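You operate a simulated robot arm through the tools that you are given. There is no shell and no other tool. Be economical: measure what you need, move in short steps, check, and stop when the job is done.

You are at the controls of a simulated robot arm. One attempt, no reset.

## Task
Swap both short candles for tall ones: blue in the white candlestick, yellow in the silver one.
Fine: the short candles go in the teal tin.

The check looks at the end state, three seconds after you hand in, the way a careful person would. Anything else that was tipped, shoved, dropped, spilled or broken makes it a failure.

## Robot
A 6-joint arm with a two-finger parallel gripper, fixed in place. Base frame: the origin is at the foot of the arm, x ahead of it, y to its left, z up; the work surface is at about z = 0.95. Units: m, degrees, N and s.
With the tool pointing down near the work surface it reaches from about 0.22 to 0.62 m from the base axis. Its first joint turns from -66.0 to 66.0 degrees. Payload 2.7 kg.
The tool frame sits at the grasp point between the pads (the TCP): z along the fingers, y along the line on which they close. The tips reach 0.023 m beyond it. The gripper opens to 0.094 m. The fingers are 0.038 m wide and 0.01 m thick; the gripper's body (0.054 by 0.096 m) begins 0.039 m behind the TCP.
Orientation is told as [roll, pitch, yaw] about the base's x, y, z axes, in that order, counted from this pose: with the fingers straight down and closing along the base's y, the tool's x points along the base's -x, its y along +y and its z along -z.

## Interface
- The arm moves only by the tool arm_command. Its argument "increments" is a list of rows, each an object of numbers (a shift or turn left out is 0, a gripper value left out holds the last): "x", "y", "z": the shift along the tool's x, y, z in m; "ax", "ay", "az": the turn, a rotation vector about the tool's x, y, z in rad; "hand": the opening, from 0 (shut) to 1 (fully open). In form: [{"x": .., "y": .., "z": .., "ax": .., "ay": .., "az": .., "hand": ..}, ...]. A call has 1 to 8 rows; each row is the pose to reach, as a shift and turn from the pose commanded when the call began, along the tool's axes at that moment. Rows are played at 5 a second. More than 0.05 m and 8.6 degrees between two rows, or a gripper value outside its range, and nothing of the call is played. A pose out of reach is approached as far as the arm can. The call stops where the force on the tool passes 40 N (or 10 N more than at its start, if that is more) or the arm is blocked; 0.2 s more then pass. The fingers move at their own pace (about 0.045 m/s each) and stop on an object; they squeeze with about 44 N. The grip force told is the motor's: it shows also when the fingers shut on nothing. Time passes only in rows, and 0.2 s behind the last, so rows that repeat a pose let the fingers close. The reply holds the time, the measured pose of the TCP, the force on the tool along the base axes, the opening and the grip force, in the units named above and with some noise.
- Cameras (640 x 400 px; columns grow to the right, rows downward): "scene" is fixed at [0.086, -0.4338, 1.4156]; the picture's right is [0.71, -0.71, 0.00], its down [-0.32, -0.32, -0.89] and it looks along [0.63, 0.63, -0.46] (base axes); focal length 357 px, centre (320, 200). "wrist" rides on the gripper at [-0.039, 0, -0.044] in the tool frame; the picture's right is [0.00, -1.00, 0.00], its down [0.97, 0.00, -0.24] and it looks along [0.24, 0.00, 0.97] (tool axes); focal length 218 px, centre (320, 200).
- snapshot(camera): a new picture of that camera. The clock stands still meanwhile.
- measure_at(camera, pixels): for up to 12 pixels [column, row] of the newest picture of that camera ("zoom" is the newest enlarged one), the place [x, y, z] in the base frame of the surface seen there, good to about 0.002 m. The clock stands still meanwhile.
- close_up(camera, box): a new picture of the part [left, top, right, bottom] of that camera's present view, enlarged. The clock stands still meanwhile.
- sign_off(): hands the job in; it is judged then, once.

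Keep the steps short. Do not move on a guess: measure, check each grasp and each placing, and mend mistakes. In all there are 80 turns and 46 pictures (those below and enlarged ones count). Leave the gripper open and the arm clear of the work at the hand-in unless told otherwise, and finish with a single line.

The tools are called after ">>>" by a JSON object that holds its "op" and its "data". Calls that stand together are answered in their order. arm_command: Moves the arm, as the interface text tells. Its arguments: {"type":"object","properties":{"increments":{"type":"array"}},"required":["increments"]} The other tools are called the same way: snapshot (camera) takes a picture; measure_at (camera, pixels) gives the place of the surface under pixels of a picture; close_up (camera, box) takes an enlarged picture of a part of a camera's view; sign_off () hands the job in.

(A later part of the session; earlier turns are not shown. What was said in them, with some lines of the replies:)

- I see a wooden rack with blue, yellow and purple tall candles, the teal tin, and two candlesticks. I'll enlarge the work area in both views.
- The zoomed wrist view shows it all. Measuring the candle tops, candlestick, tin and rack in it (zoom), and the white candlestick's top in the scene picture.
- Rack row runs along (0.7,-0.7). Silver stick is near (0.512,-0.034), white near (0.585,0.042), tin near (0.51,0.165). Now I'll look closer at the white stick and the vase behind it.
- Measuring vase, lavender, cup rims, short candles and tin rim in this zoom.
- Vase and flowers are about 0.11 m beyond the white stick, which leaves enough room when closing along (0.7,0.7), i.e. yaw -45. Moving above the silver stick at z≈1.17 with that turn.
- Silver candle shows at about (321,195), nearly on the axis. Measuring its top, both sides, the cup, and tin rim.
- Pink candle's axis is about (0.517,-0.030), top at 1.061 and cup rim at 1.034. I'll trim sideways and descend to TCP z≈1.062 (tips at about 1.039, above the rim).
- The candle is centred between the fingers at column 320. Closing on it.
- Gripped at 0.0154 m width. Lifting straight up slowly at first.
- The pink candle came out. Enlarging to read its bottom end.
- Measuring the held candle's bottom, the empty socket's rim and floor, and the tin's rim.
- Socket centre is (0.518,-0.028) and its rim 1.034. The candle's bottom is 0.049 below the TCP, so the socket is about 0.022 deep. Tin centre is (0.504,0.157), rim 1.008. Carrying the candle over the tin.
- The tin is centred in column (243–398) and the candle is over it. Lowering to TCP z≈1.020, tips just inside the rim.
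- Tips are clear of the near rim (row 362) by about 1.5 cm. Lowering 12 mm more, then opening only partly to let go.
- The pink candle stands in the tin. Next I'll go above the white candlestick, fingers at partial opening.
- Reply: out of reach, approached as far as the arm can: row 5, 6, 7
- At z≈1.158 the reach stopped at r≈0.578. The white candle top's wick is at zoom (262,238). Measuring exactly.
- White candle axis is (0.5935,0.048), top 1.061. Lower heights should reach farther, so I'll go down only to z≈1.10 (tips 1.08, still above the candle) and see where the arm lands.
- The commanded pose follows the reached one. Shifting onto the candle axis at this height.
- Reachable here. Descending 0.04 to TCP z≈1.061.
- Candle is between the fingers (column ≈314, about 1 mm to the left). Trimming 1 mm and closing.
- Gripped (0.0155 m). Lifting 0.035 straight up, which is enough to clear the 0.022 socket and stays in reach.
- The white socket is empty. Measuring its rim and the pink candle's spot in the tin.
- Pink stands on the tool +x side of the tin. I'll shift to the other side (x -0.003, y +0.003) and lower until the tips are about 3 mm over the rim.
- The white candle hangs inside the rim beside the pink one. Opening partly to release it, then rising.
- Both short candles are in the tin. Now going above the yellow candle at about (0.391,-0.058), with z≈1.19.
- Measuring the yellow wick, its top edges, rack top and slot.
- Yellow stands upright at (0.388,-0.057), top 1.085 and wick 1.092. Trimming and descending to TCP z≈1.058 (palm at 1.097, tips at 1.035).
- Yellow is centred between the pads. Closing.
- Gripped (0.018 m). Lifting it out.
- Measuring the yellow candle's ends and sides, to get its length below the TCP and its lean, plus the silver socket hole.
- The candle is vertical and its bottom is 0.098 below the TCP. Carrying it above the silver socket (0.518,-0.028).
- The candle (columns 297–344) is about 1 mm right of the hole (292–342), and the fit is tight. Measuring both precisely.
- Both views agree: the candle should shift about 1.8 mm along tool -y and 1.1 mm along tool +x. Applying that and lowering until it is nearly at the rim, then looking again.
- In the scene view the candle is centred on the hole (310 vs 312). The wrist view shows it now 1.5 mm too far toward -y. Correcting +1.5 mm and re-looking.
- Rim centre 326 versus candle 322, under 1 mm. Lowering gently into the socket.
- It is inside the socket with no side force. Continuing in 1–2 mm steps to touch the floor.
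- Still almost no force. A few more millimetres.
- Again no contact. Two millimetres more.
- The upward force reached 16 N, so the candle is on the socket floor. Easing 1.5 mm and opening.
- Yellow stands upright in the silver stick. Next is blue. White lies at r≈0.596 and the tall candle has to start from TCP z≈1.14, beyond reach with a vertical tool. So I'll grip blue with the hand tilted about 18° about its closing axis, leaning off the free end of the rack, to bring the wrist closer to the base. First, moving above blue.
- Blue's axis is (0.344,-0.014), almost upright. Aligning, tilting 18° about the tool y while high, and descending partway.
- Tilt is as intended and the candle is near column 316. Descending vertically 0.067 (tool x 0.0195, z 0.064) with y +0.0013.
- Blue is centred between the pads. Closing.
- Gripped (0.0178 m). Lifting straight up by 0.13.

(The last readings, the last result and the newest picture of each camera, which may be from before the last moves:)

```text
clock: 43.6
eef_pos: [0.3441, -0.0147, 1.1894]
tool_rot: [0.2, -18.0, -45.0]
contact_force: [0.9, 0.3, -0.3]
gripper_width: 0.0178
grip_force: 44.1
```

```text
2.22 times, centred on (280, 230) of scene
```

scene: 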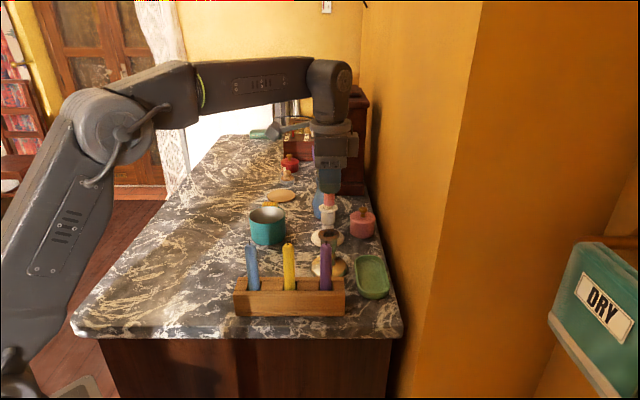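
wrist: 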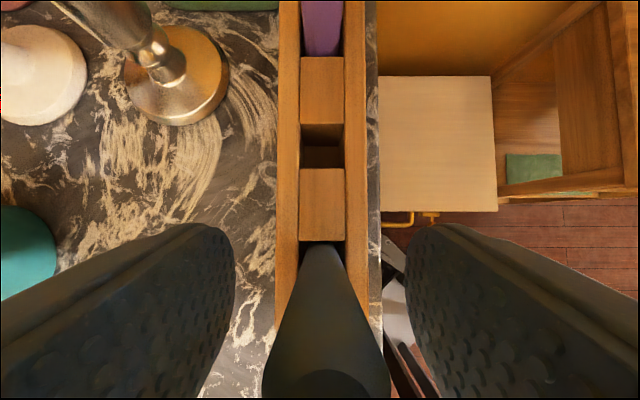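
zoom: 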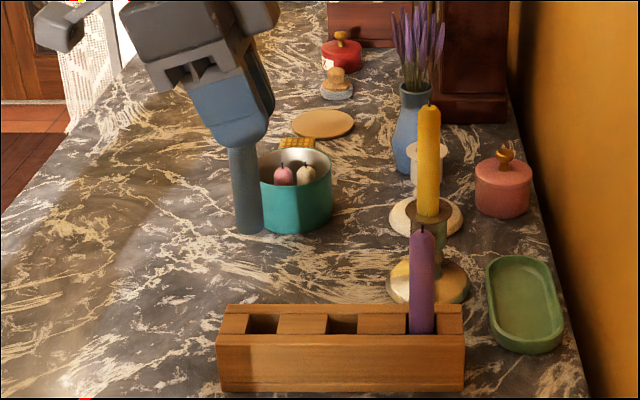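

Measuring the candle's axis to check for lean.

>>> {"op": "measure_at", "data": {"camera": "zoom", "pixels": [[243, 155], [244, 165], [247, 190], [249, 210], [250, 222], [250, 230], [241, 225], [258, 225], [232, 160], [254, 160]]}}

```text
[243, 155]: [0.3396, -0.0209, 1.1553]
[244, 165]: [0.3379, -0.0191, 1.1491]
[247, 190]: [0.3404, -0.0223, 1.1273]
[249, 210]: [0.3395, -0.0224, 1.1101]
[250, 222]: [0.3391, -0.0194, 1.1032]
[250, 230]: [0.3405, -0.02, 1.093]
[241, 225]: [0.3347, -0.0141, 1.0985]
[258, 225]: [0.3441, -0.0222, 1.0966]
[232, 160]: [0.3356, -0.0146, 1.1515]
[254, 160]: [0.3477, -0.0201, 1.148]
```

Blue is upright, its bottom 0.098 below the TCP. Moving first to a waypoint (0.50,0.075,1.18), staying clear of the standing yellow candle.

>>> {"op": "arm_command", "data": {"increments": [{"x": -0.0083, "y": 0.0348, "z": 0.0048}, {"x": -0.0165, "y": 0.0696, "z": 0.0096}, {"x": -0.0248, "y": 0.1044, "z": 0.0144}, {"x": -0.033, "y": 0.1392, "z": 0.0192}, {"x": -0.0413, "y": 0.174, "z": 0.024}, {"x": -0.0413, "y": 0.174, "z": 0.024}]}}

```text
clock: 45.0
eef_pos: [0.4982, 0.077, 1.1767]
tool_rot: [0.0, -18.0, -45.1]
contact_force: [0.8, 0.0, -0.9]
gripper_width: 0.0178
grip_force: 44.2
```

At the waypoint. Now to above the white socket at z≈1.15 (candle bottom ≈1.052).

>>> {"op": "arm_command", "data": {"increments": [{"x": -0.0187, "y": 0.0119, "z": 0.0131}, {"x": -0.0375, "y": 0.0238, "z": 0.0262}, {"x": -0.0562, "y": 0.0356, "z": 0.0393}, {"x": -0.0749, "y": 0.0475, "z": 0.0524}, {"x": -0.0749, "y": 0.0475, "z": 0.0524}]}}

>>> {"op": "close_up", "data": {"camera": "scene", "box": [290, 140, 370, 240]}}

>>> {"op": "close_up", "data": {"camera": "wrist", "box": [220, 130, 420, 270]}}

```text
clock: 46.2
eef_pos: [0.5981, 0.0482, 1.1509]
tool_rot: [0.0, -18.0, -44.9]
contact_force: [-0.4, 0.3, 0.0]
gripper_width: 0.0178
grip_force: 43.6
```

```text
4.00 times, centred on (330, 190) of scene
```

zoom: 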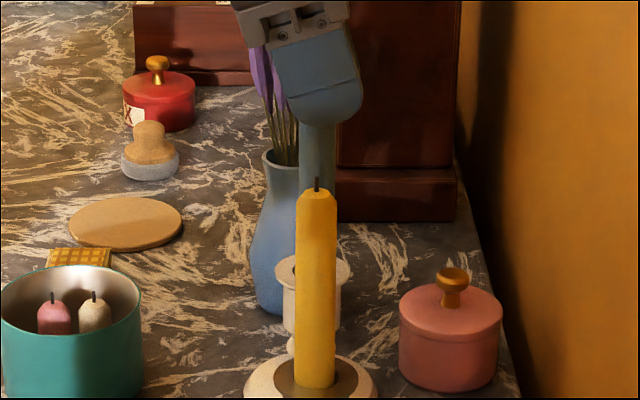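

```text
2.86 times, centred on (320, 200) of wrist
```

zoom: 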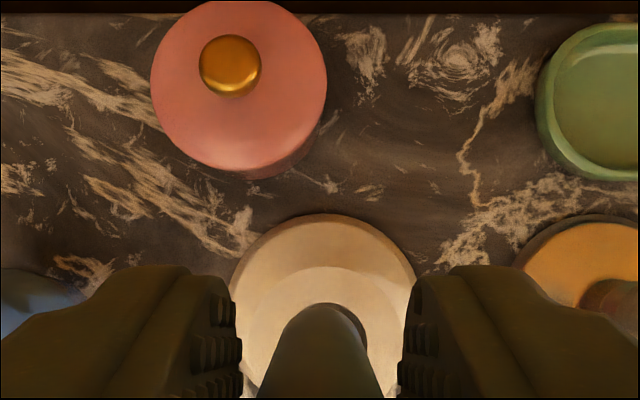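

Reachable with the tilt. The yellow candle hides the socket in the scene view, but the blue edges (299–336) against the rim (273–352) put blue about 2.4 mm right, and the pose reading agrees. Correcting (horizontal +2.5 mm, y -1 mm) and lowering 10 mm.

>>> {"op": "arm_command", "data": {"increments": [{"x": 0.0024, "y": -0.001, "z": -0.0008}, {"x": 0.004, "y": -0.001, "z": 0.004}, {"x": 0.0055, "y": -0.001, "z": 0.0087}, {"x": 0.0055, "y": -0.001, "z": 0.0087}]}}

>>> {"op": "close_up", "data": {"camera": "wrist", "box": [260, 190, 380, 270]}}

>>> {"op": "close_up", "data": {"camera": "scene", "box": [305, 165, 355, 215]}}

```text
clock: 47.2
eef_pos: [0.5957, 0.0488, 1.1417]
tool_rot: [0.0, -18.1, -45.1]
contact_force: [0.2, 0.2, -0.8]
gripper_width: 0.0177
grip_force: 44.1
```

```text
5.00 times, centred on (320, 230) of wrist
```

zoom: 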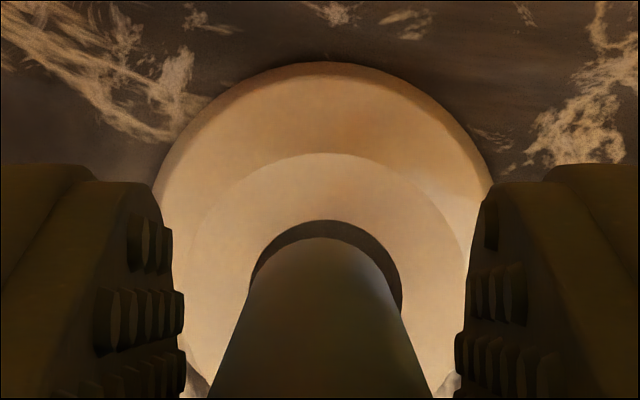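

```text
8.00 times, centred on (330, 190) of scene
```

zoom: 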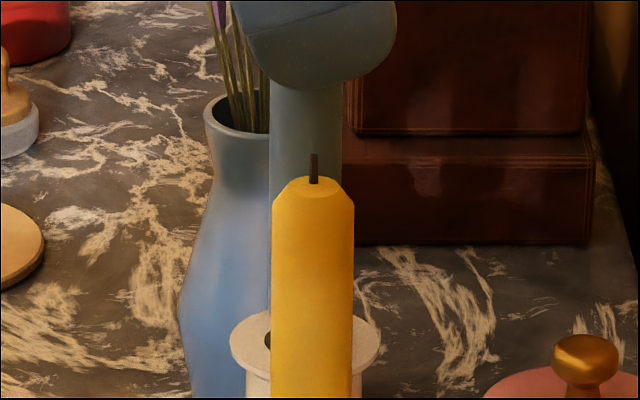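

Scene: blue centre 306.5 vs rim 306. Wrist: an even crescent around the candle. Aligned, so lowering vertically 0.02 into the socket.

>>> {"op": "arm_command", "data": {"increments": [{"x": 0.0015, "y": -0.0004, "z": 0.0048}, {"x": 0.0028, "y": -0.0004, "z": 0.0086}, {"x": 0.004, "y": -0.0004, "z": 0.0124}, {"x": 0.0052, "y": -0.0004, "z": 0.0162}, {"x": 0.0062, "y": -0.0004, "z": 0.019}]}}

>>> {"op": "close_up", "data": {"camera": "wrist", "box": [260, 190, 380, 270]}}

```text
clock: 48.4
eef_pos: [0.5943, 0.0494, 1.1215]
tool_rot: [0.1, -18.1, -44.9]
contact_force: [0.3, -0.8, -0.1]
gripper_width: 0.0174
grip_force: 44.2
```

```text
5.00 times, centred on (320, 230) of wrist
```

zoom: 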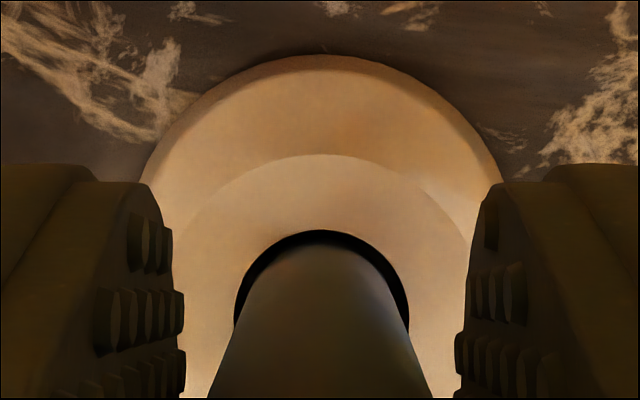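

The candle is in the hole, centred, with no force. Continuing in small vertical steps toward the floor (TCP ≈1.108 expected).

>>> {"op": "arm_command", "data": {"increments": [{"x": 0.0009, "z": 0.0029}, {"x": 0.0019, "z": 0.0057}, {"x": 0.0025, "z": 0.0076}, {"x": 0.0031, "z": 0.0095}, {"x": 0.0031, "z": 0.0095}]}}

```text
clock: 49.6
eef_pos: [0.5954, 0.0489, 1.1132]
tool_rot: [0.1, -18.1, -45.0]
contact_force: [0.4, 0.5, -0.4]
gripper_width: 0.0177
grip_force: 43.8
```

No contact yet. A few more millimetres.

>>> {"op": "arm_command", "data": {"increments": [{"x": 0.0003, "z": 0.001}, {"x": 0.0006, "z": 0.0019}, {"x": 0.0009, "z": 0.0029}, {"x": 0.0012, "z": 0.0038}, {"x": 0.0012, "z": 0.0038}]}}

```text
clock: 50.8
eef_pos: [0.5953, 0.0499, 1.1089]
tool_rot: [0.1, -18.2, -45.0]
contact_force: [-1.1, -0.4, 3.4]
gripper_width: 0.0178
grip_force: 43.9
```

Slight upward force of 3.4 N, at or near the floor. One more millimetre to confirm.

>>> {"op": "arm_command", "data": {"increments": [{"x": 0.0002, "z": 0.0006}, {"x": 0.0003, "z": 0.001}, {"x": 0.0003, "z": 0.001}]}}

```text
clock: 51.6
eef_pos: [0.5952, 0.0487, 1.1073]
tool_rot: [0.2, -18.2, -45.0]
contact_force: [-0.6, 0.1, 13.4]
gripper_width: 0.0176
grip_force: 44.2
```

13 N: seated. Easing 1 mm, opening, then backing out along the finger axis (the pads slide alongside the candle).

>>> {"op": "arm_command", "data": {"increments": [{"z": -0.001}, {"z": -0.001, "hand": 0.3}, {"z": -0.001, "hand": 0.45}, {"z": -0.001, "hand": 0.5}, {"z": -0.001, "hand": 0.5}, {"z": -0.02}, {"z": -0.045}, {"z": -0.075}]}}

>>> {"op": "snapshot", "data": {"camera": "wrist"}}

```text
clock: 53.4
eef_pos: [0.5781, 0.0642, 1.1792]
tool_rot: [0.0, -18.0, -44.9]
contact_force: [0.1, 0.2, -0.1]
gripper_width: 0.047
grip_force: 0.0
```

```text
5 pictures are left
```

wrist: 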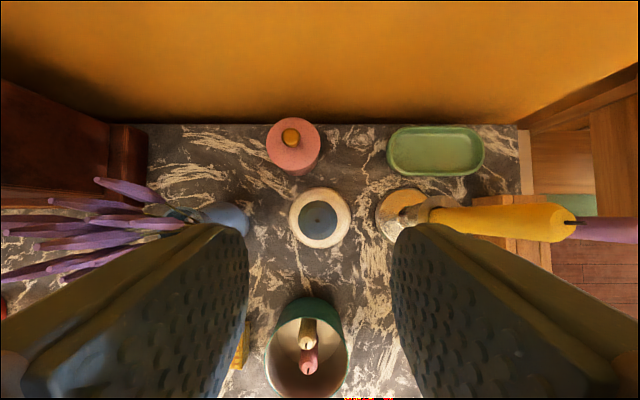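

Blue stands in the white stick. Backing away horizontally and up, past the tin side, then untilting.

>>> {"op": "arm_command", "data": {"increments": [{"x": 0.02, "z": -0.015}, {"x": 0.05, "z": -0.037}, {"x": 0.075, "y": -0.02, "z": -0.06}, {"x": 0.09, "y": -0.05, "z": -0.075, "ay": 0.1}, {"x": 0.1, "y": -0.08, "z": -0.085, "ay": 0.2}, {"x": 0.1, "y": -0.1, "z": -0.09, "ay": 0.314, "hand": 1}, {"x": 0.1, "y": -0.1, "z": -0.09, "ay": 0.314}]}}

>>> {"op": "snapshot", "data": {"camera": "scene"}}

>>> {"op": "close_up", "data": {"camera": "scene", "box": [220, 120, 400, 330]}}

```text
clock: 55.0
eef_pos: [0.4215, 0.081, 1.2316]
tool_rot: [0.0, 0.1, -45.0]
contact_force: [-0.1, -1.3, -0.2]
gripper_width: 0.0941
grip_force: 0.1
```

```text
4 pictures are left
```

scene: 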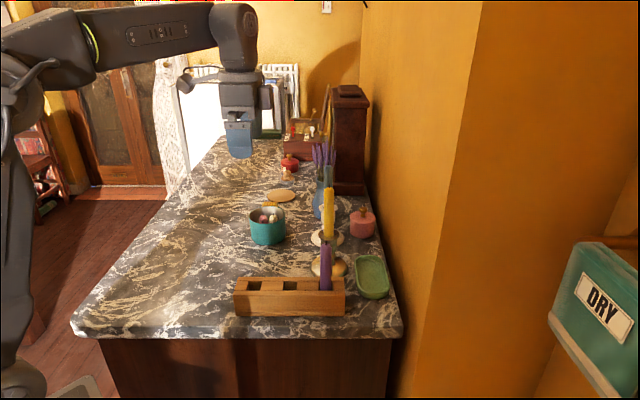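

```text
1.90 times, centred on (310, 225) of scene
```

zoom: 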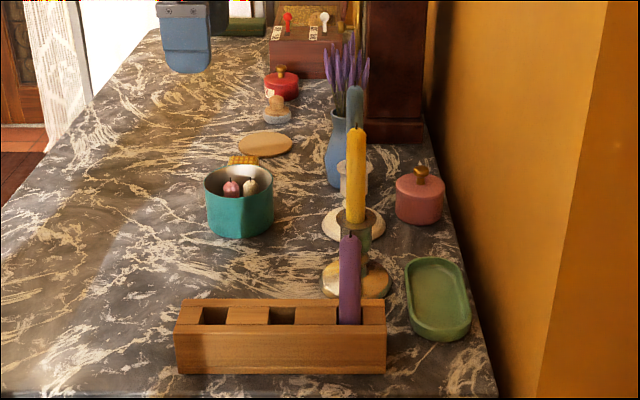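

Blue stands in the white stick, yellow in the silver one, both short candles are in the tin, and nothing else has moved. The gripper is open and the arm clear, so I'm handing in.

>>> {"op": "sign_off", "data": {}}

```text
The job is handed in.
```

The tall blue candle is in the white candlestick, the tall yellow one is in the silver candlestick, and both short candles are in the teal tin.
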